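You operate a simulated robot arm through the tools that you are given. There is no shell and no other tool. Be economical: measure what you need, move in short steps, check, and stop when the job is done.

You run a simulated robot arm. Do the job below in one go: nothing can be reset, and whatever is moved stays where it is left.

Task
Wipe the press base, oil a patch on it and run the table out and in.
Fine: blue wiper first, then the brown dabber dipped in the oil tub; put both back and leave the blue dabber. Set down upright: brown dabber. Where these are worked on the way, their far stop is far enough and under half their travel is too little: press table. A coat counts when it lies all over at full strength: go over it till it gets no stronger. What is to be rubbed or washed off counts as gone when no trace of it is left.

It is judged by the outcome, as a careful person would: the job done as asked, and still so three seconds after it is handed in. It fails if anything else is knocked over, pushed out of place, dropped, spilled or broken.

Robot
A 7-joint arm with a two-finger parallel gripper, fixed in place. Base frame: the origin is at the foot of the arm, x ahead of it, y to its left, z up. Lengths are in mm, angles in rad, forces in N, time in s.
With the tool pointing down near the work surface it reaches from about 340 to 780 mm from the base axis. Its first joint turns from -2.897 to 2.897 rad. Payload 3.91 kg.
The TCP is the grasp point between the finger pads, 30 mm short of the fingertips. In the tool frame z runs along the fingers and y along their closing line. Largest opening 110 mm; finger width 20, thickness 10; the body of the gripper, 48 by 112 mm, starts 55 mm behind the TCP.
Orientation is told as [roll, pitch, yaw] about the base's x, y, z axes, in that order, counted from this pose: with the fingers straight down and closing along the base's y, the tool's x points along the base's -x, its y along +y and its z along -z.

Tools
- The arm moves only by the tool send_rows. Its argument "commands" is a list that holds one entry, the list of rows, each a list of 7 numbers: the shift along the base's x, y, z in mm, then the turn, a rotation vector about the base's x, y, z in rad, then the opening, from 0 (shut) to 1 (fully open). In form: [[[dx, dy, dz, ax, ay, az, fingers], ...]]. A call has 1 to 20 rows; each row shifts and turns the commanded pose from where the row before left it. Each row takes 0.2 s and may step no farther than 50 mm and 0.15 rad from the row before; otherwise, or with a gripper value out of range, the whole call is refused. Where a pose cannot be reached the arm comes as near as it can. A force on the tool above 40 N (or 10 N above the force at the start of the call, whichever is more), or a blocked arm, ends the call early, and 0.2 s more pass. The fingers move at their own pace (about 153 mm/s each) and stop on an object; they squeeze with about 39 N. The grip force told is the motor's: it shows also when the fingers shut on nothing. Time passes only in rows, and 0.2 s behind the last, so rows that do not move let the fingers close. The reply holds the time, the measured pose of the TCP, the force on the tool along the base axes, the opening and the grip force, in the units named above and with some noise, with the torque about the TCP (base axes, N m) and any sound that the robot's microphone picked up.
- Cameras (640 x 400 px; columns grow to the right, rows downward): "scene" is fixed at [398.3, 648.9, 1364.2]; the picture's right is [-0.41, 0.91, 0.00], its down [0.74, 0.33, -0.59] and it looks along [-0.54, -0.24, -0.81] (base axes); focal length 307 px, centre (320, 200). "wrist" rides on the gripper at [77, 7, -114] in the tool frame; the picture's right is [-0.09, 1.00, 0.00], its down [-0.80, -0.07, -0.59] and it looks along [-0.59, -0.05, 0.80] (tool axes); focal length 270 px, centre (320, 200). There is no depth. A picture from a camera that has moved, and an enlarged one, comes with that camera's place and axes in the base frame and with its lens.
- camera(camera): a new picture of that camera. It takes no simulated time.
- move_column(by): slides the trunk up (or, below 0, down) by that many mm; the arm rides with it, the base frame stays. It gives what a move gives, with no picture.
- inspect(camera, box): a new picture of the part [left, top, right, bottom] of that camera's present view, enlarged. It takes no simulated time.
- sign_off(): hands the job in; it is judged then, once.

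Work in short steps. Places have to be worked out from the pictures, the camera data and where the tool is seen: move nearer, look again, correct. Check each grasp and each placing, and mend what went wrong. You have 120 turns and 76 pictures in all, those below and enlarged ones among them. Open the gripper and draw the arm clear of the work before you hand the job in, unless the task says otherwise; then end with one line.

The tools are called by a JSON object that holds its "method" and its "body". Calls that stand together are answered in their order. send_rows: Moves the arm, as the interface text tells. Its arguments: {"type":"object","properties":{"commands":{"type":"array"}},"required":["commands"]} The other tools are called the same way: move_column (by) slides the trunk up or down; camera (camera) takes a picture; inspect (camera, box) takes an enlarged picture of a part of a camera's view; sign_off () hands the job in.

At the start:

```text
time_s: 0.0
eef_pos: [162.1, 422.1, 1048.2]
tool_rot: [0.001, 0.001, 0.0]
force: [-0.6, 0.3, 0.9]
torque: [-0.02, -0.03, 0.01]
finger_gap: 109.9
grasp_force: 0.1
trunk travel left (down, up): [-525.0, 85.0]
```

scene: 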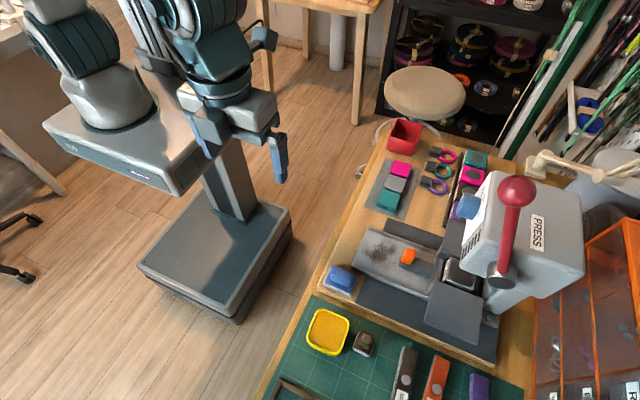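
wrist: 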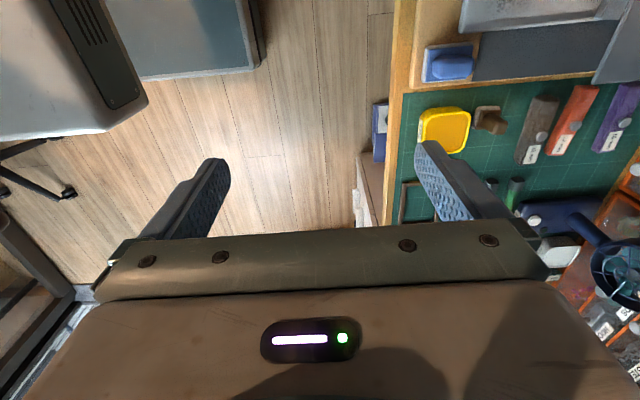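

I start by enlarging the scene around the work to identify the items.

{"method": "inspect", "body": {"camera": "scene", "box": [320, 180, 520, 305]}}

{"method": "inspect", "body": {"camera": "scene", "box": [260, 260, 520, 400]}}

{"method": "inspect", "body": {"camera": "scene", "box": [360, 110, 600, 260]}}

```text
3.20 times, centred on (420, 242) of scene
camera zoom: at [398.3, 648.9, 1364.2], right [-0.41, 0.91, 0.0], down [0.74, 0.33, -0.59], along [-0.54, -0.24, -0.81], focal length 982 px, centre (0, 64)
```

zoom: 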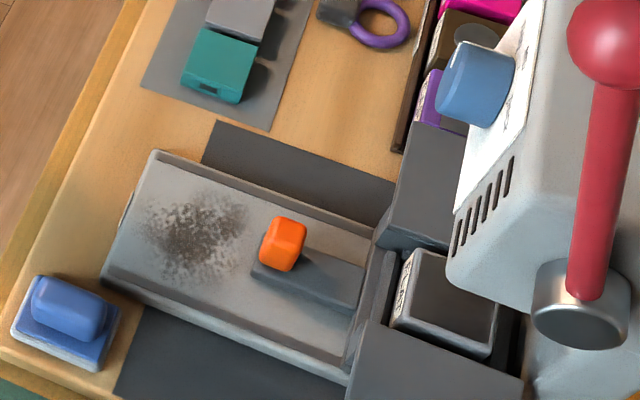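

```text
2.46 times, centred on (390, 330) of scene
camera zoom: at [398.3, 648.9, 1364.2], right [-0.41, 0.91, 0.0], down [0.74, 0.33, -0.59], along [-0.54, -0.24, -0.81], focal length 755 px, centre (148, -120)
```

zoom: 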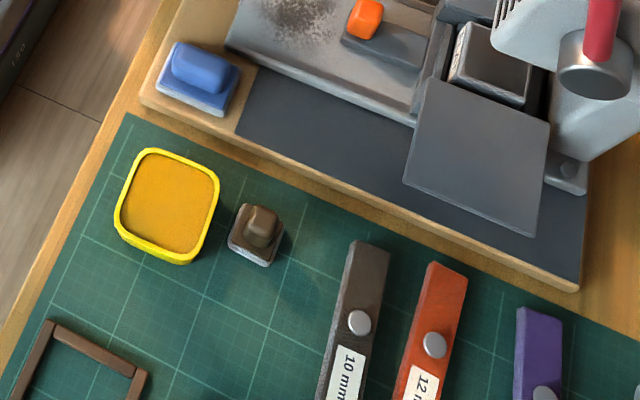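

```text
2.67 times, centred on (480, 185) of scene
camera zoom: at [398.3, 648.9, 1364.2], right [-0.41, 0.91, 0.0], down [0.74, 0.33, -0.59], along [-0.54, -0.24, -0.81], focal length 818 px, centre (-107, 240)
```

zoom: 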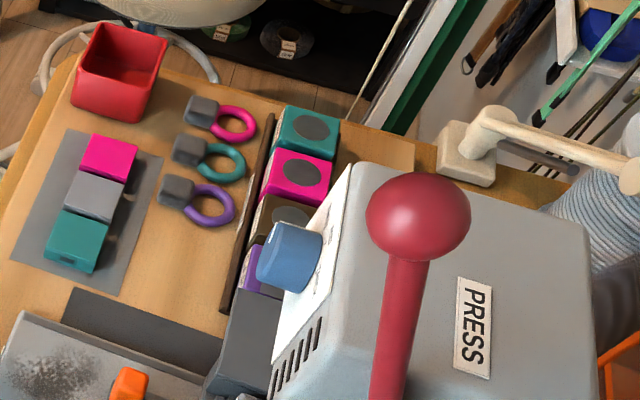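

The work lies around x 50–300, y 560–800, z ≈ 760. I turn the tool by +90° so the wrist camera looks along +y over the work.

{"method": "send_rows", "body": {"commands": [[[0, 0, 0, 0, 0, 0.1428, 1], [0, 0, 0, 0, 0, 0.1428, 1], [0, 0, 0, 0, 0, 0.1428, 1], [0, 0, 0, 0, 0, 0.1428, 1], [0, 0, 0, 0, 0, 0.1428, 1], [0, 0, 0, 0, 0, 0.1428, 1], [0, 0, 0, 0, 0, 0.1428, 1], [0, 0, 0, 0, 0, 0.1428, 1], [0, 0, 0, 0, 0, 0.1428, 1], [0, 0, 0, 0, 0, 0.1428, 1], [0, 0, 0, 0, 0, 0.1428, 1]]]}}

{"method": "camera", "body": {"camera": "wrist"}}

```text
time_s: 2.4
eef_pos: [162.1, 421.7, 1047.6]
tool_rot: [0.001, 0.0, 1.573]
force: [0.5, -0.2, 0.1]
torque: [0.01, 0.01, 0.02]
finger_gap: 109.9
grasp_force: 0.0
trunk travel left (down, up): [-525.0, 85.0]
```

```text
70 pictures are left
camera wrist: at [155.4, 345.0, 1162.8], right [-1.0, 0.09, 0.0], down [0.07, 0.8, 0.59], along [0.05, 0.59, -0.8], focal length 270 px, centre (320, 200)
```

wrist: 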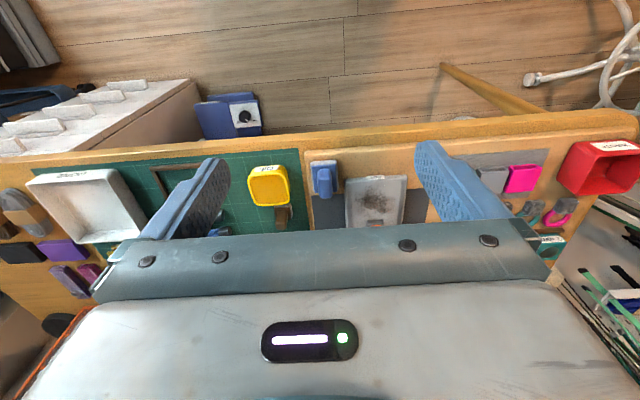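

I shift the tool 200 mm further over the table so the items fall in the free upper half of the wrist picture.

{"method": "send_rows", "body": {"commands": [[[0, 40, 0, 0, 0, 0, 1], [0, 40, 0, 0, 0, 0, 1], [0, 40, 0, 0, 0, 0, 1], [0, 40, 0, 0, 0, 0, 1], [0, 40, 0, 0, 0, 0, 1]]]}}

{"method": "camera", "body": {"camera": "wrist"}}

{"method": "camera", "body": {"camera": "scene"}}

```text
time_s: 3.6
eef_pos: [160.5, 623.0, 1045.9]
tool_rot: [-0.002, 0.002, 1.571]
force: [0.3, 0.4, 0.4]
torque: [0.01, 0.01, -0.01]
finger_gap: 109.9
grasp_force: 0.0
trunk travel left (down, up): [-525.0, 85.0]
```

```text
69 pictures are left
camera wrist: at [154.2, 547.1, 1162.0], right [-1.0, 0.09, 0.0], down [0.07, 0.8, 0.59], along [0.05, 0.59, -0.81], focal length 270 px, centre (320, 200)
```

wrist: 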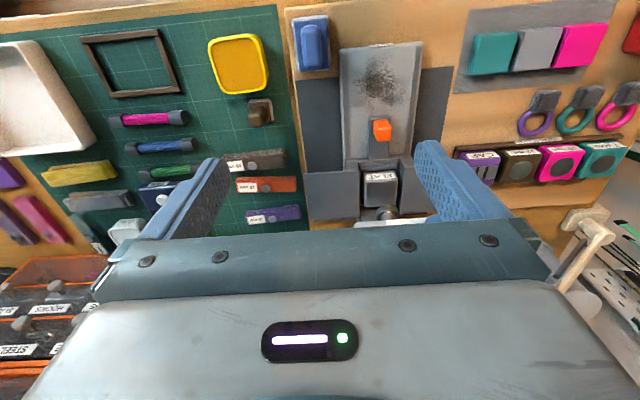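

```text
68 pictures are left
```

scene: 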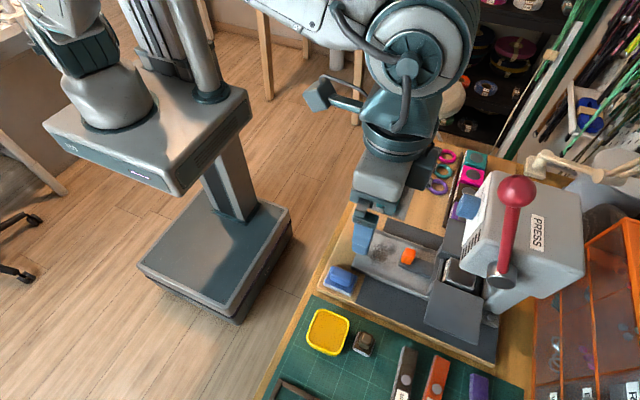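

The view is good; I enlarge the tray and the left-hand items to tell wiper and dabbers apart.

{"method": "inspect", "body": {"camera": "wrist", "box": [270, 0, 470, 125]}}

{"method": "inspect", "body": {"camera": "wrist", "box": [300, 100, 460, 220]}}

{"method": "inspect", "body": {"camera": "wrist", "box": [60, 80, 310, 240]}}

```text
3.20 times, centred on (370, 62) of wrist
camera zoom: at [154.2, 547.1, 1162.0], right [-1.0, 0.09, 0.0], down [0.07, 0.8, 0.59], along [0.05, 0.59, -0.81], focal length 865 px, centre (160, 640)
```

zoom: 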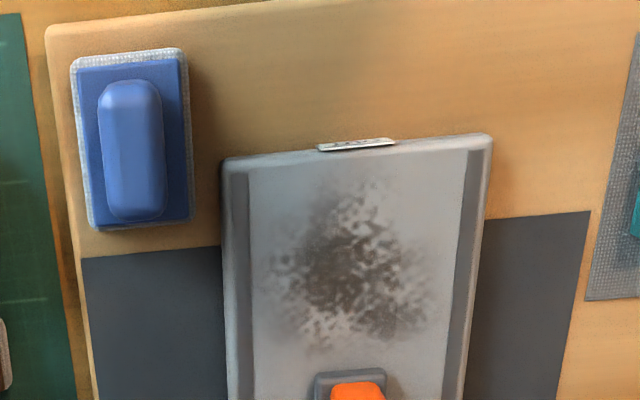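

```text
3.33 times, centred on (380, 160) of wrist
camera zoom: at [154.2, 547.1, 1162.0], right [-1.0, 0.09, 0.0], down [0.07, 0.8, 0.59], along [0.05, 0.59, -0.81], focal length 901 px, centre (120, 333)
```

zoom: 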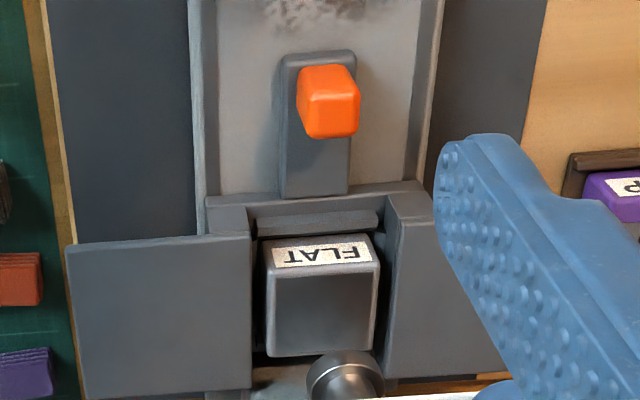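

```text
2.50 times, centred on (185, 160) of wrist
camera zoom: at [154.2, 547.1, 1162.0], right [-1.0, 0.09, 0.0], down [0.07, 0.8, 0.59], along [0.05, 0.59, -0.81], focal length 676 px, centre (658, 300)
```

zoom: 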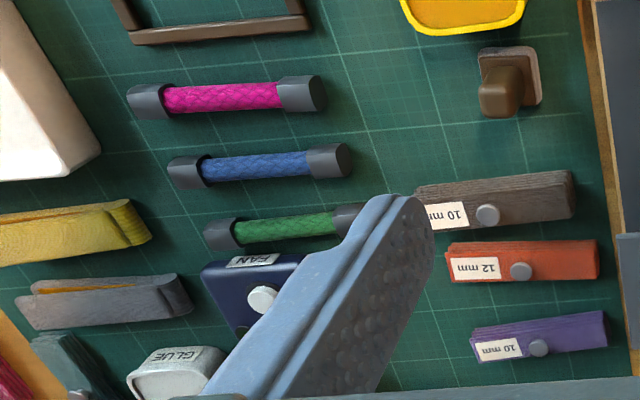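

Wiper: bar handle along y, at about (168, 591). Dirt centre about (80, 645). The orange-gripped tongue (table) ends at y≈690. I descend above the wiper to z≈880 and look.

{"method": "send_rows", "body": {"commands": [[[2, -8, -42, 0, 0, 0, 1], [2, -8, -42, 0, 0, 0, 1], [2, -8, -42, 0, 0, 0, 1], [1, -8, -40, 0, 0, 0, 1]]]}}

{"method": "camera", "body": {"camera": "wrist"}}

{"method": "inspect", "body": {"camera": "scene", "box": [300, 200, 460, 320]}}

```text
time_s: 4.6
eef_pos: [167.2, 590.3, 880.7]
tool_rot: [0.0, -0.001, 1.572]
force: [-0.1, -0.4, 0.3]
torque: [0.0, 0.01, 0.01]
finger_gap: 109.9
grasp_force: 0.1
trunk travel left (down, up): [-525.0, 85.0]
```

```text
64 pictures are left
camera wrist: at [160.2, 514.4, 995.1], right [-1.0, 0.09, 0.0], down [0.07, 0.8, 0.59], along [0.05, 0.59, -0.8], focal length 270 px, centre (320, 200)
```

wrist: 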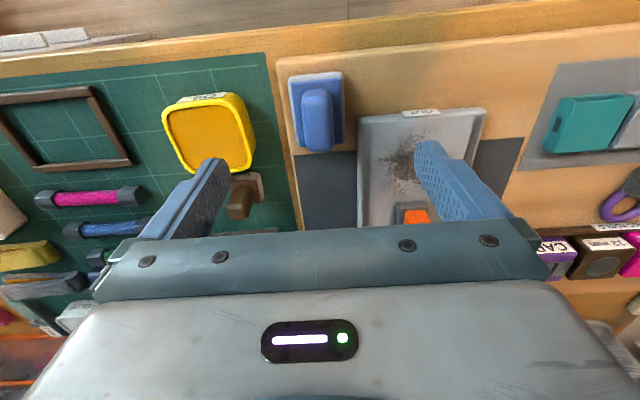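

```text
3.33 times, centred on (380, 260) of scene
camera zoom: at [398.3, 648.9, 1364.2], right [-0.41, 0.91, 0.0], down [0.74, 0.33, -0.59], along [-0.54, -0.24, -0.81], focal length 1023 px, centre (120, 0)
```

zoom: 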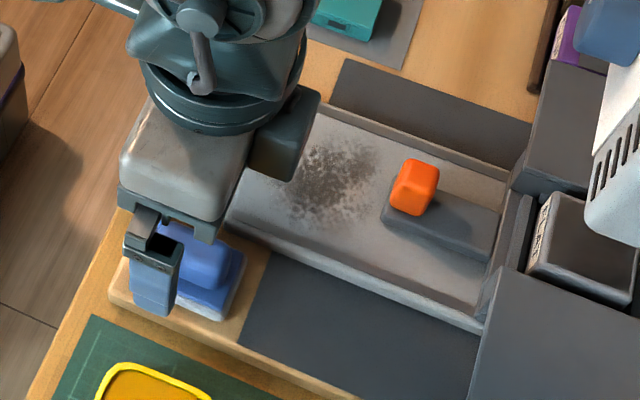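

Rough triangulation puts the handle top near (169, 594, 762). I enlarge to refine before lowering.

{"method": "inspect", "body": {"camera": "wrist", "box": [260, 50, 420, 150]}}

```text
4.00 times, centred on (340, 100) of wrist
camera zoom: at [160.2, 514.4, 995.1], right [-1.0, 0.09, 0.0], down [0.07, 0.8, 0.59], along [0.05, 0.59, -0.8], focal length 1081 px, centre (240, 600)
```

zoom: 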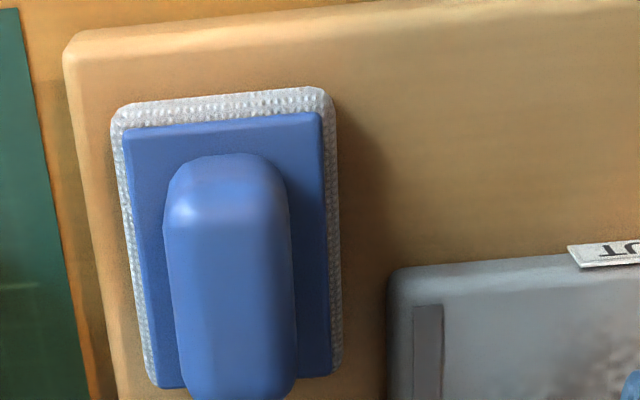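

Handle: top z≈790, plate top ≈770, centre x≈168.5, y≈592, 26 mm wide. The tray edge is near x=136, so I narrow the fingers to 40 mm first, then lower to z≈806.

{"method": "send_rows", "body": {"commands": [[[1, 0, 0, 0, 0, 0, 0.37], [0, -1, -20, 0, 0, 0, 0.37], [0, 0, -25, 0, 0, 0, 0.37], [0, 0, -15, 0, 0, 0, 0.37], [0, 0, -8, 0, 0, 0, 0.37]]]}}

{"method": "camera", "body": {"camera": "wrist"}}

{"method": "inspect", "body": {"camera": "scene", "box": [310, 220, 430, 310]}}

```text
time_s: 5.8
eef_pos: [169.9, 590.3, 813.0]
tool_rot: [0.0, 0.001, 1.572]
force: [-0.5, -0.2, -0.4]
torque: [0.0, -0.04, 0.01]
finger_gap: 40.8
grasp_force: 0.1
trunk travel left (down, up): [-525.0, 85.0]
```

```text
61 pictures are left
camera wrist: at [163.3, 513.7, 927.8], right [-1.0, 0.09, 0.0], down [0.07, 0.8, 0.59], along [0.05, 0.59, -0.8], focal length 270 px, centre (320, 200)
```

wrist: 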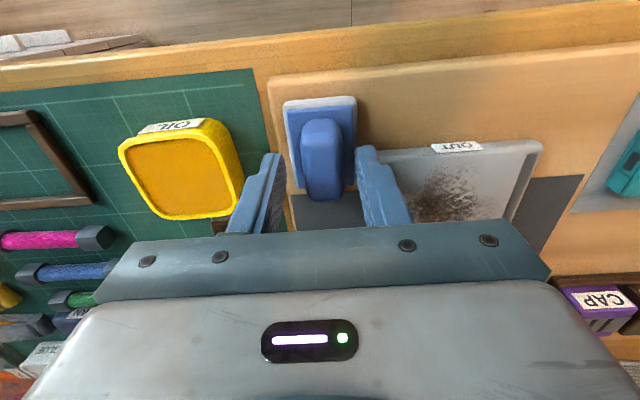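

```text
4.44 times, centred on (370, 265) of scene
camera zoom: at [398.3, 648.9, 1364.2], right [-0.41, 0.91, 0.0], down [0.74, 0.33, -0.59], along [-0.54, -0.24, -0.81], focal length 1364 px, centre (98, -89)
```

zoom: 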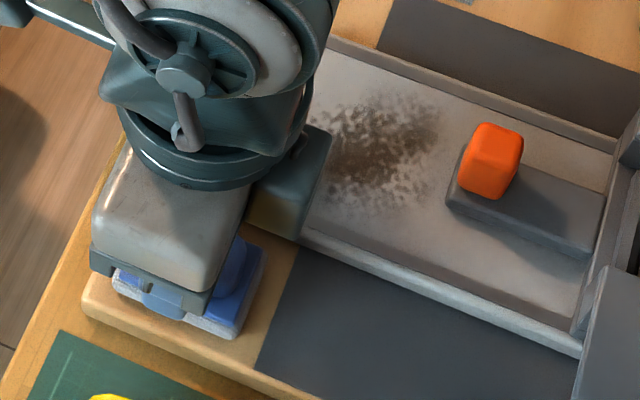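

The handle sits centred between the fingertips, and the tray front is labelled OUT. I lower 9 mm more and close.

{"method": "send_rows", "body": {"commands": [[[-1, 0, -5, 0, 0, 0, 0.37], [0, 0, -4, 0, 0, 0, 0.37], [0, 0, 0, 0, 0, 0, 0], [0, 0, 0, 0, 0, 0, 0], [0, 0, 0, 0, 0, 0, 0]]]}}

```text
time_s: 7.0
eef_pos: [168.5, 590.4, 804.2]
tool_rot: [-0.001, 0.0, 1.571]
force: [0.7, -0.6, 0.5]
torque: [0.0, 0.02, 0.0]
finger_gap: 22.7
grasp_force: 39.1
trunk travel left (down, up): [-525.0, 85.0]
```

Gripped (22.7 mm). I lift 40 mm and check, noting the home pose (168.5, 590.4, 804.2).

{"method": "send_rows", "body": {"commands": [[[0, 0, 10, 0, 0, 0, 0], [0, 0, 15, 0, 0, 0, 0], [0, 0, 15, 0, 0, 0, 0]]]}}

{"method": "camera", "body": {"camera": "wrist"}}

{"method": "inspect", "body": {"camera": "scene", "box": [310, 200, 470, 320]}}

```text
time_s: 7.8
eef_pos: [169.2, 591.3, 844.9]
tool_rot: [0.0, 0.001, 1.571]
force: [-0.7, 0.4, 0.3]
torque: [0.03, 0.0, 0.04]
finger_gap: 22.9
grasp_force: 39.4
trunk travel left (down, up): [-525.0, 85.0]
```

```text
59 pictures are left
camera wrist: at [163.4, 514.4, 959.7], right [-1.0, 0.09, 0.0], down [0.07, 0.8, 0.59], along [0.05, 0.59, -0.8], focal length 270 px, centre (320, 200)
```

wrist: 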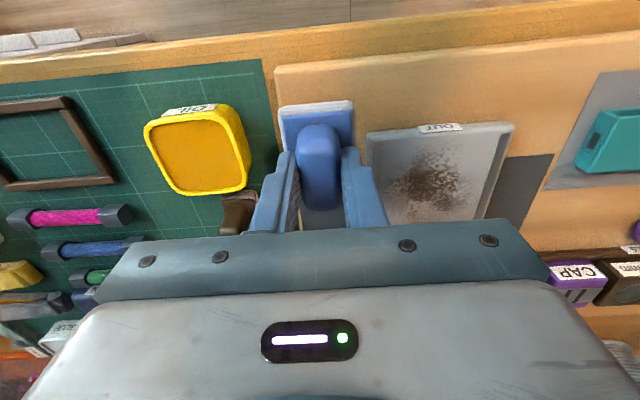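

```text
3.33 times, centred on (390, 260) of scene
camera zoom: at [398.3, 648.9, 1364.2], right [-0.41, 0.91, 0.0], down [0.74, 0.33, -0.59], along [-0.54, -0.24, -0.81], focal length 1023 px, centre (87, 0)
```

zoom: 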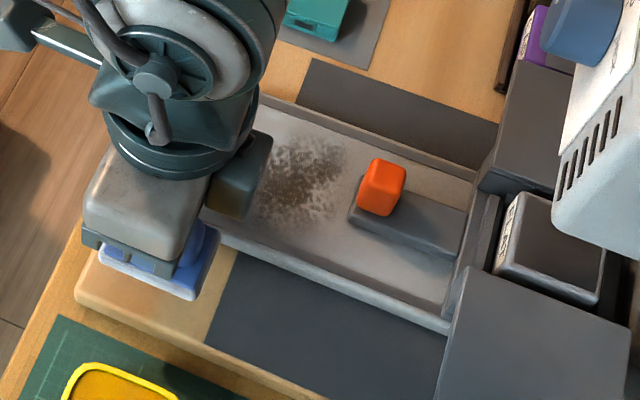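

Wiper is held level. Dirt covers about x 40–119, y 615–688; tray floor about x 33–124. I move above it and lower carefully to contact.

{"method": "send_rows", "body": {"commands": [[[-30, 18, 0, 0, 0, 0, 0], [-30, 18, 0, 0, 0, 0, 0], [-31, 16, 0, 0, 0, 0, 0], [0, 0, -10, 0, 0, 0, 0], [0, 0, -8, 0, 0, 0, 0], [0, 0, -4, 0, 0, 0, 0], [0, 0, -3, 0, 0, 0, 0]]]}}

{"method": "inspect", "body": {"camera": "scene", "box": [330, 190, 490, 310]}}

```text
time_s: 9.4
eef_pos: [76.1, 641.4, 820.1]
tool_rot: [-0.001, 0.0, 1.572]
force: [0.4, 0.5, -0.7]
torque: [-0.02, 0.05, 0.02]
finger_gap: 22.6
grasp_force: 39.0
trunk travel left (down, up): [-525.0, 85.0]
```

```text
3.33 times, centred on (410, 250) of scene
camera zoom: at [398.3, 648.9, 1364.2], right [-0.41, 0.91, 0.0], down [0.74, 0.33, -0.59], along [-0.54, -0.24, -0.81], focal length 1023 px, centre (20, 33)
```

zoom: 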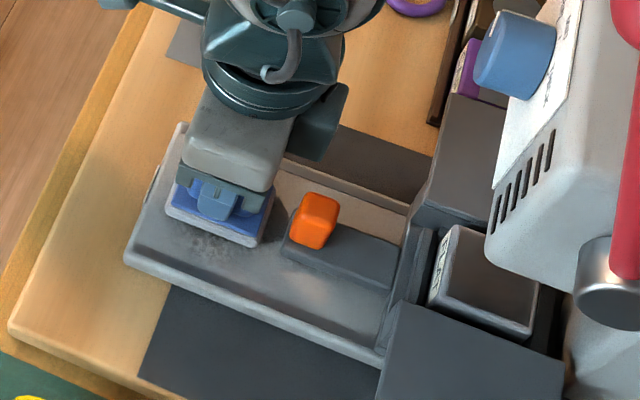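

Over the tray inside the walls, no contact yet. I lower in 2 mm steps.

{"method": "send_rows", "body": {"commands": [[[0, 0, -2, 0, 0, 0, 0], [0, 0, -2, 0, 0, 0, 0], [0, 0, -2, 0, 0, 0, 0]]]}}

```text
time_s: 10.2
eef_pos: [77.6, 641.9, 818.8]
tool_rot: [0.001, -0.006, 1.571]
force: [-2.5, -1.7, 27.5]
torque: [-0.71, 0.08, 0.0]
finger_gap: 23.1
grasp_force: 38.9
trunk travel left (down, up): [-525.0, 85.0]
```

Contact at TCP z≈819 with 27 N. I ease 2 mm and rub a raster over the dirt.

{"method": "send_rows", "body": {"commands": [[[0, 0, 2, 0, 0, 0, 0], [10, 0, 0, 0, 0, 0, 0], [10, 0, 0, 0, 0, 0, 0], [0, 7, 0, 0, 0, 0, 0], [0, 6, 0, 0, 0, 0, 0], [-10, 0, 0, 0, 0, 0, 0], [-10, 0, 0, 0, 0, 0, 0], [-10, 0, 0, 0, 0, 0, 0], [-10, 0, 0, 0, 0, 0, 0], [0, -10, 0, 0, 0, 0, 0], [0, -10, 0, 0, 0, 0, 0], [10, 0, 0, 0, 0, 0, 0], [10, 0, 0, 0, 0, 0, 0], [10, 0, 0, 0, 0, 0, 0], [10, 0, 0, 0, 0, 0, 0]]]}}

{"method": "inspect", "body": {"camera": "scene", "box": [330, 190, 490, 310]}}

```text
time_s: 13.4
eef_pos: [98.2, 635.4, 816.4]
tool_rot: [-0.002, -0.003, 1.571]
force: [-7.9, -0.2, 20.8]
torque: [0.03, 0.27, 0.02]
finger_gap: 22.6
grasp_force: 39.6
trunk travel left (down, up): [-525.0, 85.0]
```

```text
3.33 times, centred on (410, 250) of scene
camera zoom: at [398.3, 648.9, 1364.2], right [-0.41, 0.91, 0.0], down [0.74, 0.33, -0.59], along [-0.54, -0.24, -0.81], focal length 1023 px, centre (20, 33)
```

zoom: 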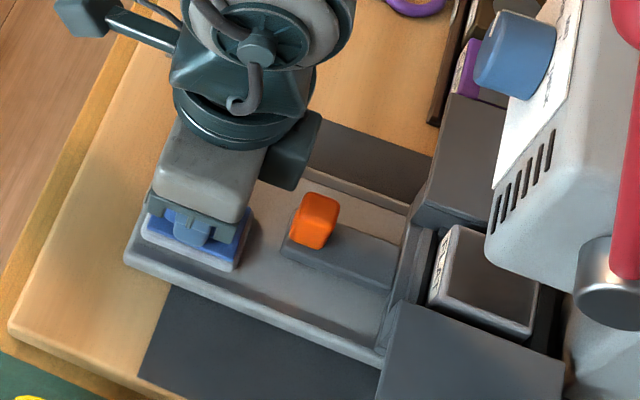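

The dirt is going. I do a second, denser raster in the y direction, then lift and look.

{"method": "send_rows", "body": {"commands": [[[0, 10, 0, 0, 0, 0, 0], [0, 12, 0, 0, 0, 0, 0], [-10, 0, 0, 0, 0, 0, 0], [0, -12, 0, 0, 0, 0, 0], [0, -12, 0, 0, 0, 0, 0], [-10, 0, 0, 0, 0, 0, 0], [0, 12, 0, 0, 0, 0, 0], [0, 12, 0, 0, 0, 0, 0], [-10, 0, 0, 0, 0, 0, 0], [0, -12, 0, 0, 0, 0, 0], [0, -12, 0, 0, 0, 0, 0], [-10, 0, 0, 0, 0, 0, 0], [0, 12, 0, 0, 0, 0, 0], [0, 12, 0, 0, 0, 0, 0], [0, -5, 5, 0, 0, 0, 0], [0, 0, 15, 0, 0, 0, 0], [0, 0, 20, 0, 0, 0, 0]]]}}

{"method": "camera", "body": {"camera": "wrist"}}

{"method": "inspect", "body": {"camera": "scene", "box": [330, 190, 490, 310]}}

```text
time_s: 17.0
eef_pos: [58.7, 649.9, 855.1]
tool_rot: [-0.001, 0.0, 1.57]
force: [0.3, -0.6, -0.6]
torque: [0.0, 0.02, 0.03]
finger_gap: 22.8
grasp_force: 39.4
trunk travel left (down, up): [-525.0, 85.0]
```

```text
55 pictures are left
camera wrist: at [51.3, 573.4, 969.1], right [-1.0, 0.09, 0.0], down [0.07, 0.8, 0.59], along [0.05, 0.59, -0.8], focal length 270 px, centre (320, 200)
```

wrist: 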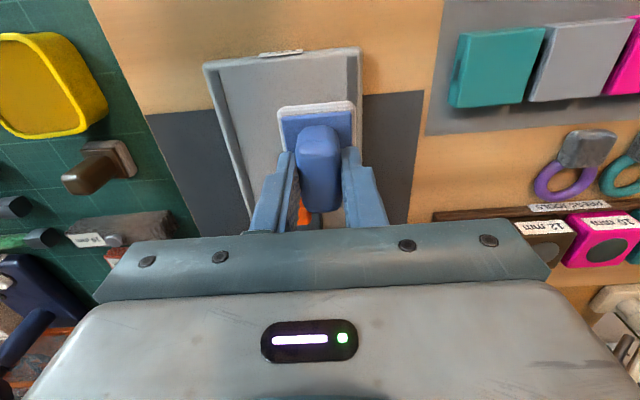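

```text
3.33 times, centred on (410, 250) of scene
camera zoom: at [398.3, 648.9, 1364.2], right [-0.41, 0.91, 0.0], down [0.74, 0.33, -0.59], along [-0.54, -0.24, -0.81], focal length 1023 px, centre (20, 33)
```

zoom: 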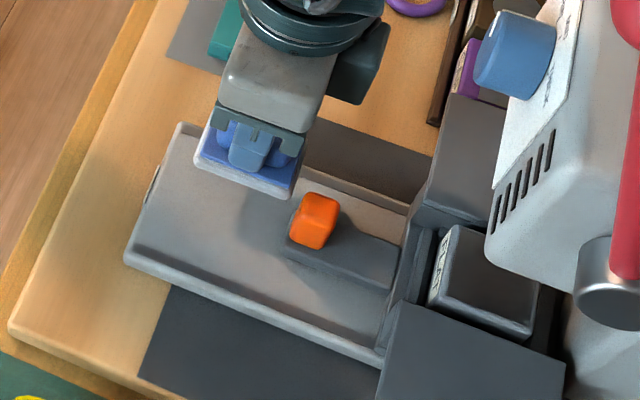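

The tray looks clean from here. I go back above the wiper's home spot and look at the tray unobstructed.

{"method": "send_rows", "body": {"commands": [[[30, -15, 0, 0, 0, 0, 0], [40, -20, 0, 0, 0, 0, 0], [40, -24.5, -5, 0, 0, 0, 0], [0, 0, 0, 0, 0, 0, 0]]]}}

{"method": "inspect", "body": {"camera": "scene", "box": [340, 200, 460, 290]}}

{"method": "inspect", "body": {"camera": "wrist", "box": [340, 100, 560, 240]}}

```text
time_s: 18.0
eef_pos: [168.1, 591.8, 850.3]
tool_rot: [0.001, 0.0, 1.57]
force: [0.3, -0.5, -0.6]
torque: [-0.03, 0.0, 0.02]
finger_gap: 22.4
grasp_force: 39.0
trunk travel left (down, up): [-525.0, 85.0]
```

```text
4.44 times, centred on (400, 245) of scene
camera zoom: at [398.3, 648.9, 1364.2], right [-0.41, 0.91, 0.0], down [0.74, 0.33, -0.59], along [-0.54, -0.24, -0.81], focal length 1364 px, centre (-36, 0)
```

zoom: 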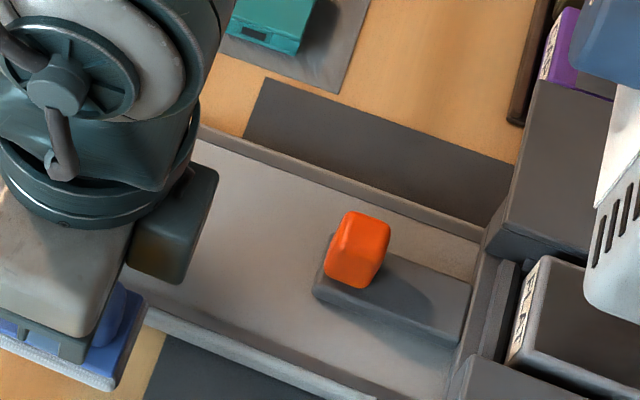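

```text
2.86 times, centred on (450, 170) of wrist
camera zoom: at [161.7, 515.0, 964.8], right [-1.0, 0.09, 0.0], down [0.07, 0.8, 0.59], along [0.05, 0.59, -0.8], focal length 772 px, centre (-51, 286)
```

zoom: 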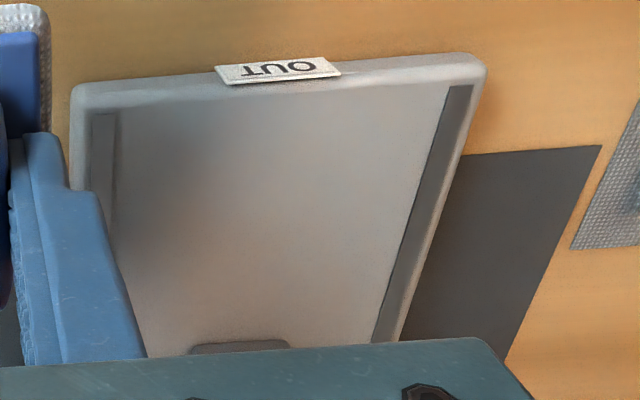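

No trace of dirt remains. I lower the wiper onto its home spot.

{"method": "send_rows", "body": {"commands": [[[0, -1, -20, 0, 0, 0, 0], [0, 0, -15, 0, 0, 0, 0], [0, 0, -7, 0, 0, 0, 0], [0, 0, -3, 0, 0, 0, 0], [0, 0, -1, 0, 0, 0, 0]]]}}

```text
time_s: 19.2
eef_pos: [167.5, 589.6, 804.9]
tool_rot: [0.001, 0.0, 1.572]
force: [0.8, 0.3, 0.0]
torque: [0.02, 0.0, 0.0]
finger_gap: 22.6
grasp_force: 39.2
trunk travel left (down, up): [-525.0, 85.0]
```

Not yet touching; lower in 1 mm steps until contact shows.

{"method": "send_rows", "body": {"commands": [[[0, 0, -1, 0, 0, 0, 0], [0, 0, -1, 0, 0, 0, 0]]]}}

```text
time_s: 19.8
eef_pos: [167.0, 589.9, 803.0]
tool_rot: [0.0, 0.0, 1.571]
force: [-0.2, -1.2, 1.0]
torque: [0.06, -0.02, 0.01]
finger_gap: 22.6
grasp_force: 39.1
trunk travel left (down, up): [-525.0, 85.0]
```

{"method": "send_rows", "body": {"commands": [[[1, 0.5, -1, 0, 0, 0, 0], [0, 0, -1, 0, 0, 0, 0]]]}}

```text
time_s: 20.4
eef_pos: [168.4, 590.1, 802.8]
tool_rot: [0.0, -0.003, 1.571]
force: [-1.7, -0.5, 12.3]
torque: [-0.17, 0.03, 0.03]
finger_gap: 22.9
grasp_force: 38.7
trunk travel left (down, up): [-525.0, 85.0]
```

It rests on the base (12 N). I open to 40 mm and rise.

{"method": "send_rows", "body": {"commands": [[[0, 0, 1, 0, 0, 0, 0.37], [0, 0, 0, 0, 0, 0, 0.37], [0, 0, 15, 0, 0, 0, 0.37], [0, 0, 30, 0, 0, 0, 0.37], [0, 0, 40, 0, 0, 0, 0.37], [40, 40, 0, 0, 0, 0, 0.37], [40, 40, 0, 0, 0, 0, 0.37]]]}}

{"method": "camera", "body": {"camera": "wrist"}}

{"method": "camera", "body": {"camera": "scene"}}

```text
refused: row 6 steps farther than a row can; nothing moved
```

```text
51 pictures are left
camera wrist: at [161.5, 513.5, 917.2], right [-1.0, 0.09, 0.0], down [0.07, 0.8, 0.6], along [0.05, 0.59, -0.8], focal length 270 px, centre (320, 200)
```

wrist: 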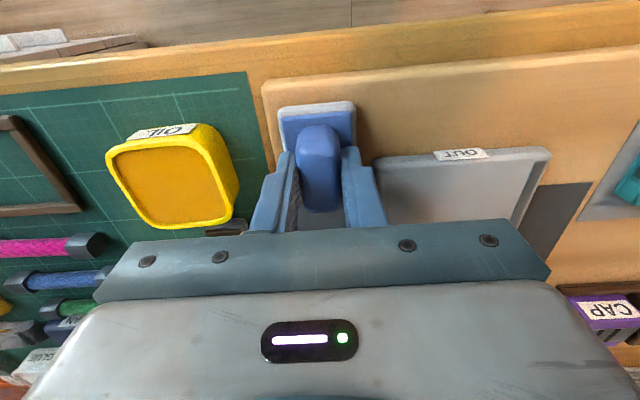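

```text
50 pictures are left
```

scene: 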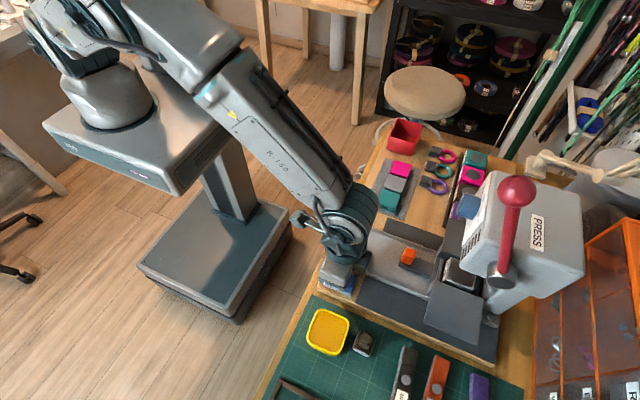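

A sideways step was too long, so nothing moved; I repeat with smaller steps, heading towards above the dabber.

{"method": "send_rows", "body": {"commands": [[[0, 0, 1, 0, 0, 0, 0.37], [0, 0, 0, 0, 0, 0, 0.37], [0, 0, 15, 0, 0, 0, 0.37], [0, 0, 30, 0, 0, 0, 0.37], [0, 0, 40, 0, 0, 0, 0.37], [25, 30, 0, 0, 0, 0, 0.37], [30, 30, 0, 0, 0, 0, 0.37], [30, 22, 0, 0, 0, 0, 0.5]]]}}

{"method": "camera", "body": {"camera": "wrist"}}

{"method": "inspect", "body": {"camera": "scene", "box": [300, 200, 460, 320]}}

```text
time_s: 22.2
eef_pos: [253.6, 671.2, 889.0]
tool_rot: [0.0, 0.001, 1.571]
force: [-0.7, -0.7, 0.2]
torque: [0.0, 0.02, 0.0]
finger_gap: 54.9
grasp_force: 0.0
trunk travel left (down, up): [-525.0, 85.0]
```

```text
49 pictures are left
camera wrist: at [246.9, 594.2, 1003.3], right [-1.0, 0.09, 0.0], down [0.07, 0.8, 0.59], along [0.05, 0.59, -0.81], focal length 270 px, centre (320, 200)
```

wrist: 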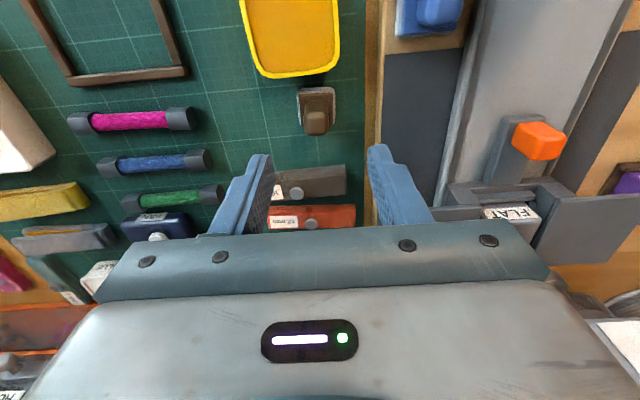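

```text
3.33 times, centred on (380, 260) of scene
camera zoom: at [398.3, 648.9, 1364.2], right [-0.41, 0.91, 0.0], down [0.74, 0.33, -0.59], along [-0.54, -0.24, -0.81], focal length 1023 px, centre (120, 0)
```

zoom: 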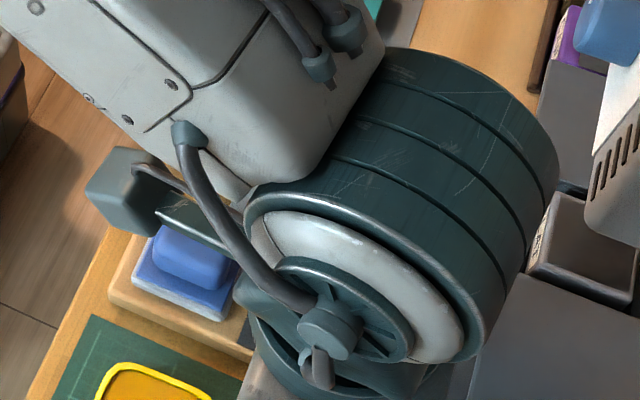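

Wiper is home. I zoom on the brown dabber and the tub.

{"method": "inspect", "body": {"camera": "wrist", "box": [220, 0, 400, 150]}}

```text
2.67 times, centred on (310, 75) of wrist
camera zoom: at [246.9, 594.2, 1003.3], right [-1.0, 0.09, 0.0], down [0.07, 0.8, 0.59], along [0.05, 0.59, -0.81], focal length 721 px, centre (347, 533)
```

zoom: 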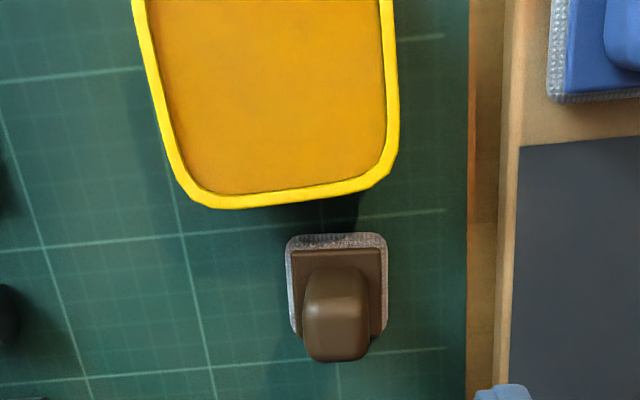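

Dabber pad centre ≈ (256.5, 670.5), handle about 21 mm wide, top z≈790. I lower to z≈830 and look.

{"method": "send_rows", "body": {"commands": [[[3, 0, -30, 0, 0, 0, 0.45], [0, 0, -27, 0, 0, 0, 0.45], [0, 0, 0, 0, 0, 0, 0.45]]]}}

{"method": "inspect", "body": {"camera": "wrist", "box": [220, 60, 420, 240]}}

{"method": "inspect", "body": {"camera": "scene", "box": [300, 290, 440, 390]}}

```text
time_s: 23.0
eef_pos: [257.5, 671.5, 831.9]
tool_rot: [0.0, 0.001, 1.571]
force: [0.3, 0.5, -0.9]
torque: [-0.02, -0.02, -0.01]
finger_gap: 49.6
grasp_force: 0.1
trunk travel left (down, up): [-525.0, 85.0]
```

```text
2.22 times, centred on (320, 150) of wrist
camera zoom: at [250.6, 595.3, 946.2], right [-1.0, 0.09, 0.0], down [0.07, 0.8, 0.59], along [0.05, 0.59, -0.8], focal length 601 px, centre (320, 311)
```

zoom: 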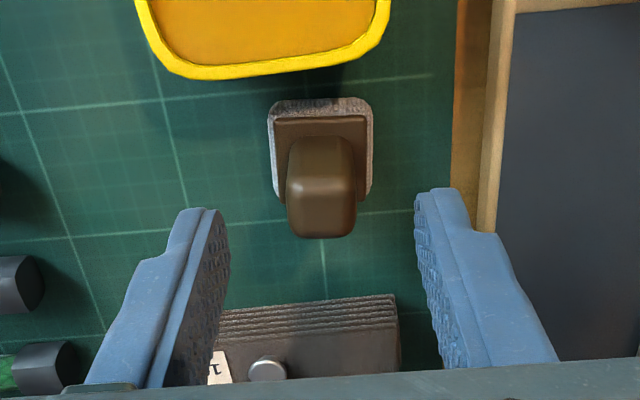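

```text
4.00 times, centred on (370, 340) of scene
camera zoom: at [398.3, 648.9, 1364.2], right [-0.41, 0.91, 0.0], down [0.74, 0.33, -0.59], along [-0.54, -0.24, -0.81], focal length 1228 px, centre (120, -360)
```

zoom: 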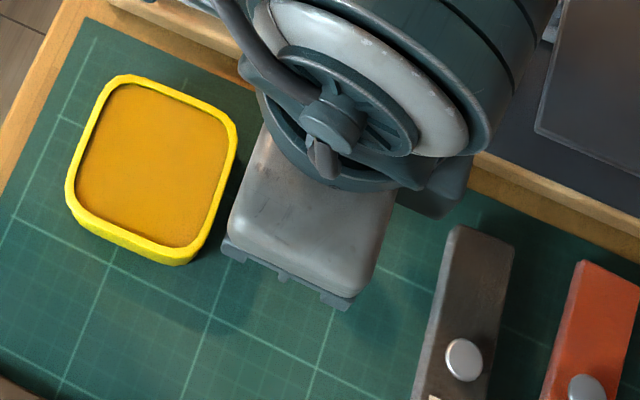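

Refined: centre ≈ (257, 674), handle top ≈ 787, plate ≈ 757. I shift 2.5 mm in y, lower to ~794 and close.

{"method": "send_rows", "body": {"commands": [[[0, 2.5, -15, 0, 0, 0, 0.45], [0, 0, -13, 0, 0, 0, 0.45], [0, 0, -6, 0, 0, 0, 0.45], [0, 0, -3, 0, 0, 0, 0.45], [0, 0, 0, 0, 0, 0, 0], [0, 0, 0, 0, 0, 0, 0], [0, 0, 0, 0, 0, 0, 0]]]}}

{"method": "inspect", "body": {"camera": "wrist", "box": [220, 60, 420, 240]}}

```text
time_s: 24.6
eef_pos: [257.3, 674.7, 793.7]
tool_rot: [-0.001, 0.001, 1.569]
force: [0.7, 0.2, 0.2]
torque: [0.0, -0.01, 0.01]
finger_gap: 19.9
grasp_force: 38.7
trunk travel left (down, up): [-525.0, 85.0]
```

```text
2.22 times, centred on (320, 150) of wrist
camera zoom: at [250.3, 597.6, 908.4], right [-1.0, 0.09, 0.0], down [0.07, 0.8, 0.59], along [0.05, 0.59, -0.8], focal length 601 px, centre (320, 311)
```

zoom: 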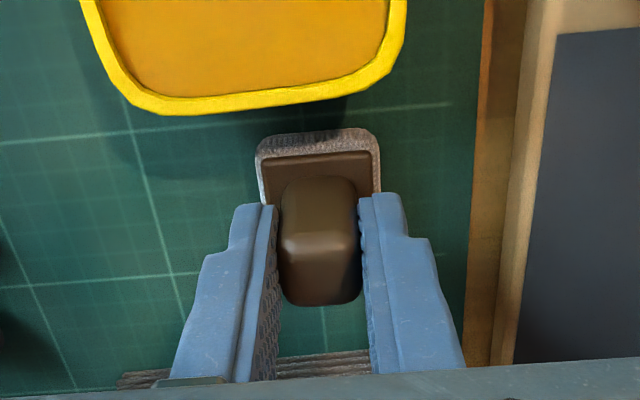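

Held (19.9 mm); home (257.3, 674.7, 793.7). I lift 60 mm and move over the tub at about (268, 604).

{"method": "send_rows", "body": {"commands": [[[0, 0, 15, 0, 0, 0, 0], [0, 0, 25, 0, 0, 0, 0], [0, 0, 25, 0, 0, 0, 0], [4, -25, 0, 0, 0, 0, 0], [4, -25, 0, 0, 0, 0, 0], [3, -21, 0, 0, 0, 0, 0], [0, 0, 0, 0, 0, 0, 0]]]}}

{"method": "camera", "body": {"camera": "wrist"}}

{"method": "inspect", "body": {"camera": "scene", "box": [280, 280, 420, 380]}}

```text
time_s: 26.2
eef_pos: [267.8, 604.4, 858.9]
tool_rot: [-0.001, 0.001, 1.572]
force: [-0.7, -0.2, -0.6]
torque: [0.03, -0.03, -0.03]
finger_gap: 20.0
grasp_force: 39.2
trunk travel left (down, up): [-525.0, 85.0]
```

```text
43 pictures are left
camera wrist: at [262.0, 527.3, 972.5], right [-1.0, 0.09, 0.0], down [0.07, 0.8, 0.59], along [0.05, 0.59, -0.8], focal length 270 px, centre (320, 200)
```

wrist: 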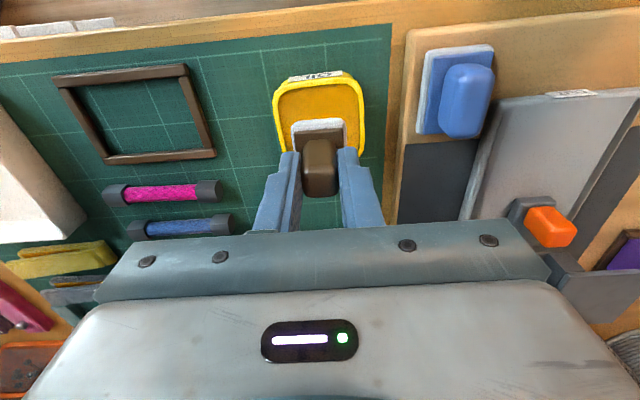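

```text
4.00 times, centred on (350, 330) of scene
camera zoom: at [398.3, 648.9, 1364.2], right [-0.41, 0.91, 0.0], down [0.74, 0.33, -0.59], along [-0.54, -0.24, -0.81], focal length 1228 px, centre (200, -320)
```

zoom: 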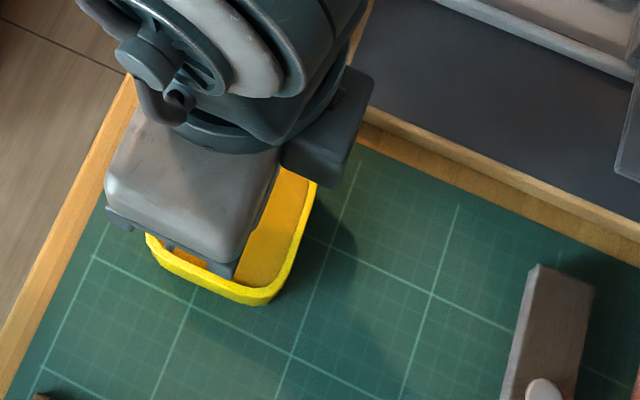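

The tub centre is nearer (268.5, 601); I shift −3 mm and lower slowly into the oil.

{"method": "send_rows", "body": {"commands": [[[0.5, -3, -15, 0, 0, 0, 0], [0, 0, -15, 0, 0, 0, 0], [0, 0, -10, 0, 0, 0, 0], [0, 0, -3, 0, 0, 0, 0], [0, 0, -2, 0, 0, 0, 0], [0, 0, -2, 0, 0, 0, 0], [0, 0, -2, 0, 0, 0, 0]]]}}

{"method": "inspect", "body": {"camera": "wrist", "box": [220, 60, 420, 240]}}

```text
time_s: 27.8
eef_pos: [267.7, 601.5, 811.1]
tool_rot: [-0.003, -0.005, 1.571]
force: [-1.1, 0.2, 33.1]
torque: [0.05, 0.08, 0.04]
finger_gap: 20.0
grasp_force: 39.1
trunk travel left (down, up): [-525.0, 85.0]
```

```text
2.22 times, centred on (320, 150) of wrist
camera zoom: at [261.1, 523.5, 926.0], right [-1.0, 0.09, 0.0], down [0.07, 0.8, 0.6], along [0.05, 0.6, -0.8], focal length 601 px, centre (320, 311)
```

zoom: 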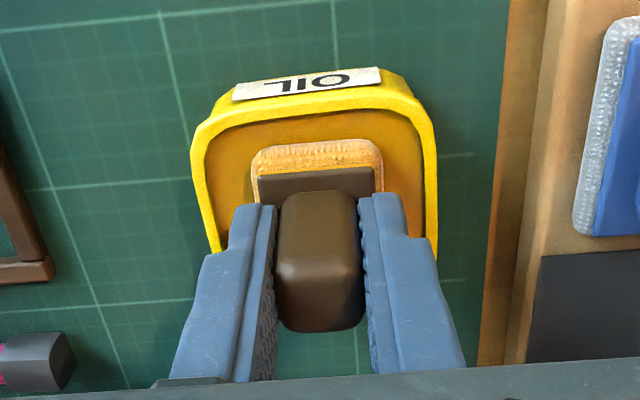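

The pad is soaked orange. I lift, dwell briefly, and carry it above the tray at about (79, 650).

{"method": "send_rows", "body": {"commands": [[[0, 0, 6, 0, 0, 0, 0], [0, 0, 6, 0, 0, 0, 0], [0, 0, 20, 0, 0, 0, 0], [0, 0, 30, 0, 0, 0, 0], [-35, 5, 0, 0, 0, 0, 0], [-40, 10, 0, 0, 0, 0, 0], [-40, 12, 0, 0, 0, 0, 0], [-40, 12, 0, 0, 0, 0, 0], [-34, 10, 0, 0, 0, 0, 0], [0, 0, -15, 0, 0, 0, 0], [0, 0, -15, 0, 0, 0, 0], [0, 0, 0, 0, 0, 0, 0]]]}}

{"method": "inspect", "body": {"camera": "wrist", "box": [220, 60, 420, 240]}}

{"method": "inspect", "body": {"camera": "scene", "box": [330, 190, 490, 310]}}

```text
time_s: 30.4
eef_pos: [80.1, 649.6, 840.9]
tool_rot: [0.001, 0.001, 1.572]
force: [-0.5, 0.1, -0.9]
torque: [0.05, 0.02, 0.05]
finger_gap: 20.2
grasp_force: 39.1
trunk travel left (down, up): [-525.0, 85.0]
```

```text
2.22 times, centred on (320, 150) of wrist
camera zoom: at [73.6, 573.4, 955.5], right [-1.0, 0.09, 0.0], down [0.07, 0.8, 0.59], along [0.05, 0.59, -0.8], focal length 601 px, centre (320, 311)
```

zoom: 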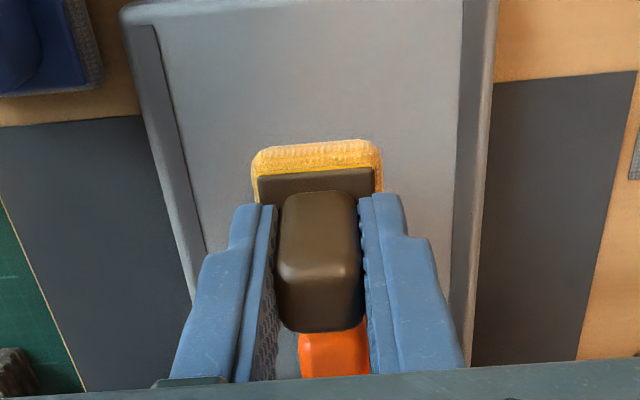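

```text
3.33 times, centred on (410, 250) of scene
camera zoom: at [398.3, 648.9, 1364.2], right [-0.41, 0.91, 0.0], down [0.74, 0.33, -0.59], along [-0.54, -0.24, -0.81], focal length 1023 px, centre (20, 33)
```

zoom: 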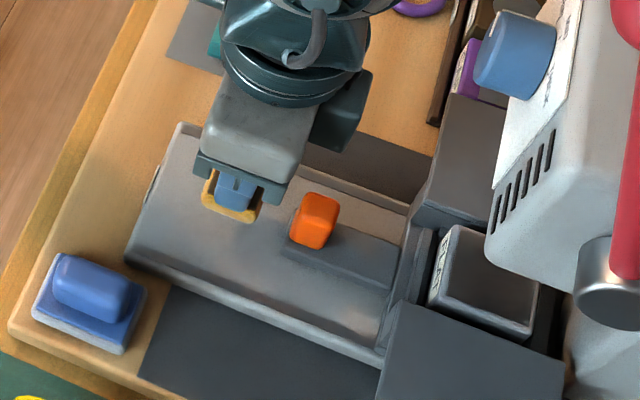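

Over the tray centre. I lower in small steps to contact.

{"method": "send_rows", "body": {"commands": [[[0, 0, -8, 0, 0, 0, 0], [0, 0, -6, 0, 0, 0, 0], [0, 0, -2, 0, 0, 0, 0], [0, 0, -2, 0, 0, 0, 0], [0, 0, -2, 0, 0, 0, 0]]]}}

```text
time_s: 31.6
eef_pos: [78.5, 650.7, 819.9]
tool_rot: [-0.001, 0.001, 1.571]
force: [-0.1, -0.1, 0.2]
torque: [0.01, 0.02, 0.01]
finger_gap: 20.1
grasp_force: 39.1
trunk travel left (down, up): [-525.0, 85.0]
```

{"method": "send_rows", "body": {"commands": [[[0, 0, -2, 0, 0, 0, 0], [0, 0, -2, 0, 0, 0, 0], [0, 0, -2, 0, 0, 0, 0]]]}}

```text
time_s: 32.4
eef_pos: [79.7, 650.9, 815.9]
tool_rot: [0.0, -0.004, 1.57]
force: [0.5, -2.0, 8.9]
torque: [0.08, 0.04, -0.02]
finger_gap: 19.8
grasp_force: 38.6
trunk travel left (down, up): [-525.0, 85.0]
```

Contact at ~816 (9 N). I press 1 mm more and paint a first short stroke, then look.

{"method": "send_rows", "body": {"commands": [[[0, 0, -1, 0, 0, 0, 0], [8, 0, 0, 0, 0, 0, 0], [8, 0, 0, 0, 0, 0, 0], [0, -8, 0, 0, 0, 0, 0], [-8, 0, 0, 0, 0, 0, 0], [-8, 0, 0, 0, 0, 0, 0], [-8, 0, 0, 0, 0, 0, 0], [-8, 0, 0, 0, 0, 0, 0], [0, -8, 0, 0, 0, 0, 0], [8, 0, 0, 0, 0, 0, 0], [8, 0, 0, 0, 0, 0, 0], [8, 0, 0, 0, 0, 0, 0], [8, 0, 0, 0, 0, 0, 0]]]}}

{"method": "inspect", "body": {"camera": "scene", "box": [330, 190, 490, 310]}}

{"method": "inspect", "body": {"camera": "wrist", "box": [220, 60, 420, 240]}}

```text
time_s: 35.2
eef_pos: [95.4, 633.8, 814.5]
tool_rot: [-0.001, -0.001, 1.569]
force: [-7.8, -1.1, 25.9]
torque: [0.1, 0.3, -0.02]
finger_gap: 20.0
grasp_force: 38.3
trunk travel left (down, up): [-525.0, 85.0]
```

```text
3.33 times, centred on (410, 250) of scene
camera zoom: at [398.3, 648.9, 1364.2], right [-0.41, 0.91, 0.0], down [0.74, 0.33, -0.59], along [-0.54, -0.24, -0.81], focal length 1023 px, centre (20, 33)
```

zoom: 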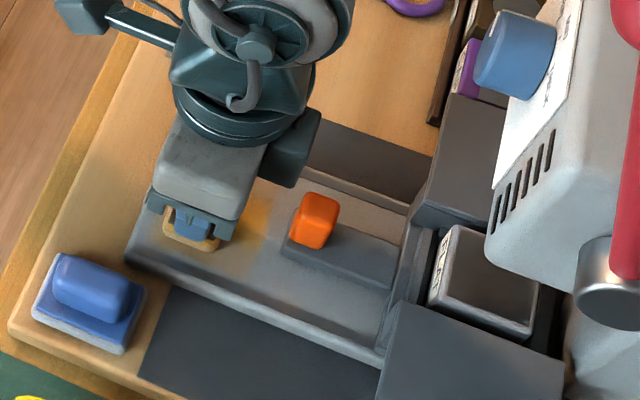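

```text
2.22 times, centred on (320, 150) of wrist
camera zoom: at [89.0, 556.9, 930.0], right [-1.0, 0.09, 0.0], down [0.07, 0.8, 0.6], along [0.05, 0.59, -0.8], focal length 601 px, centre (320, 311)
```

zoom: 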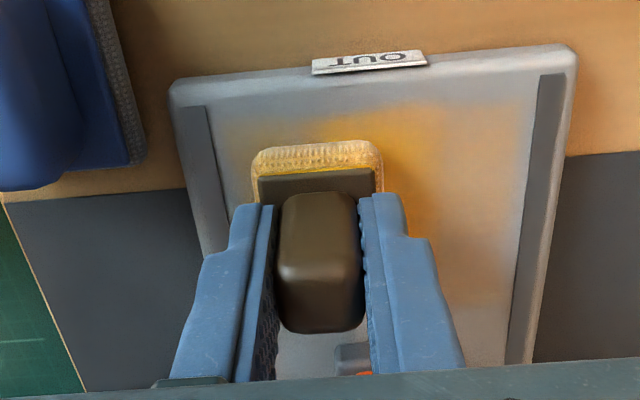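

Oil shows as amber with soft edges. I continue a raster over the whole formerly dirty area (centres x 58–102, y 629–668).

{"method": "send_rows", "body": {"commands": [[[6, -4, 0, 0, 0, 0, 0], [0, 10, 0, 0, 0, 0, 0], [0, 10, 0, 0, 0, 0, 0], [0, 10, 0, 0, 0, 0, 0], [0, 8, 0, 0, 0, 0, 0], [-10, 0, 0, 0, 0, 0, 0], [-10, 0, 0, 0, 0, 0, 0], [-12, 0, 0, 0, 0, 0, 0], [-11, 0, 0, 0, 0, 0, 0], [0, -10, 0, 0, 0, 0, 0], [0, -10, 0, 0, 0, 0, 0], [0, -10, 0, 0, 0, 0, 0], [0, -8, 0, 0, 0, 0, 0], [10, 0, 0, 0, 0, 0, 0], [12, 0, 0, 0, 0, 0, 0], [0, 10, 0, 0, 0, 0, 0], [0, 10, 0, 0, 0, 0, 0], [0, 10, 0, 0, 0, 0, 0], [0, 6, 0, 0, 0, 0, 0]]]}}

{"method": "send_rows", "body": {"commands": [[[0, -2, 6, 0, 0, 0, 0], [0, 0, 20, 0, 0, 0, 0], [0, 0, 22, 0, 0, 0, 0], [35, -10, 0, 0, 0, 0, 0], [40, -12, 0, 0, 0, 0, 0], [40, -12, 0, 0, 0, 0, 0], [40, -12, 0, 0, 0, 0, 0], [33, -13, 0, 0, 0, 0, 0], [0, 0, 0, 0, 0, 0, 0]]]}}

{"method": "inspect", "body": {"camera": "scene", "box": [330, 190, 490, 310]}}

```text
time_s: 39.2
eef_pos: [79.4, 664.7, 815.3]
tool_rot: [-0.001, 0.002, 1.571]
force: [0.5, -6.7, 17.5]
torque: [-0.16, -0.01, 0.02]
finger_gap: 20.1
grasp_force: 38.7
trunk travel left (down, up): [-525.0, 85.0]
```

```text
time_s: 41.2
eef_pos: [268.6, 604.4, 860.6]
tool_rot: [-0.001, -0.001, 1.571]
force: [0.5, -0.4, -0.4]
torque: [0.01, 0.02, 0.0]
finger_gap: 20.0
grasp_force: 39.2
trunk travel left (down, up): [-525.0, 85.0]
```

```text
3.33 times, centred on (410, 250) of scene
camera zoom: at [398.3, 648.9, 1364.2], right [-0.41, 0.91, 0.0], down [0.74, 0.33, -0.59], along [-0.54, -0.24, -0.81], focal length 1023 px, centre (20, 33)
```

zoom: 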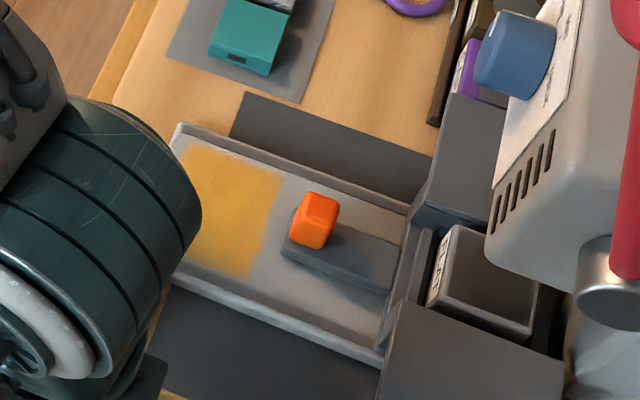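

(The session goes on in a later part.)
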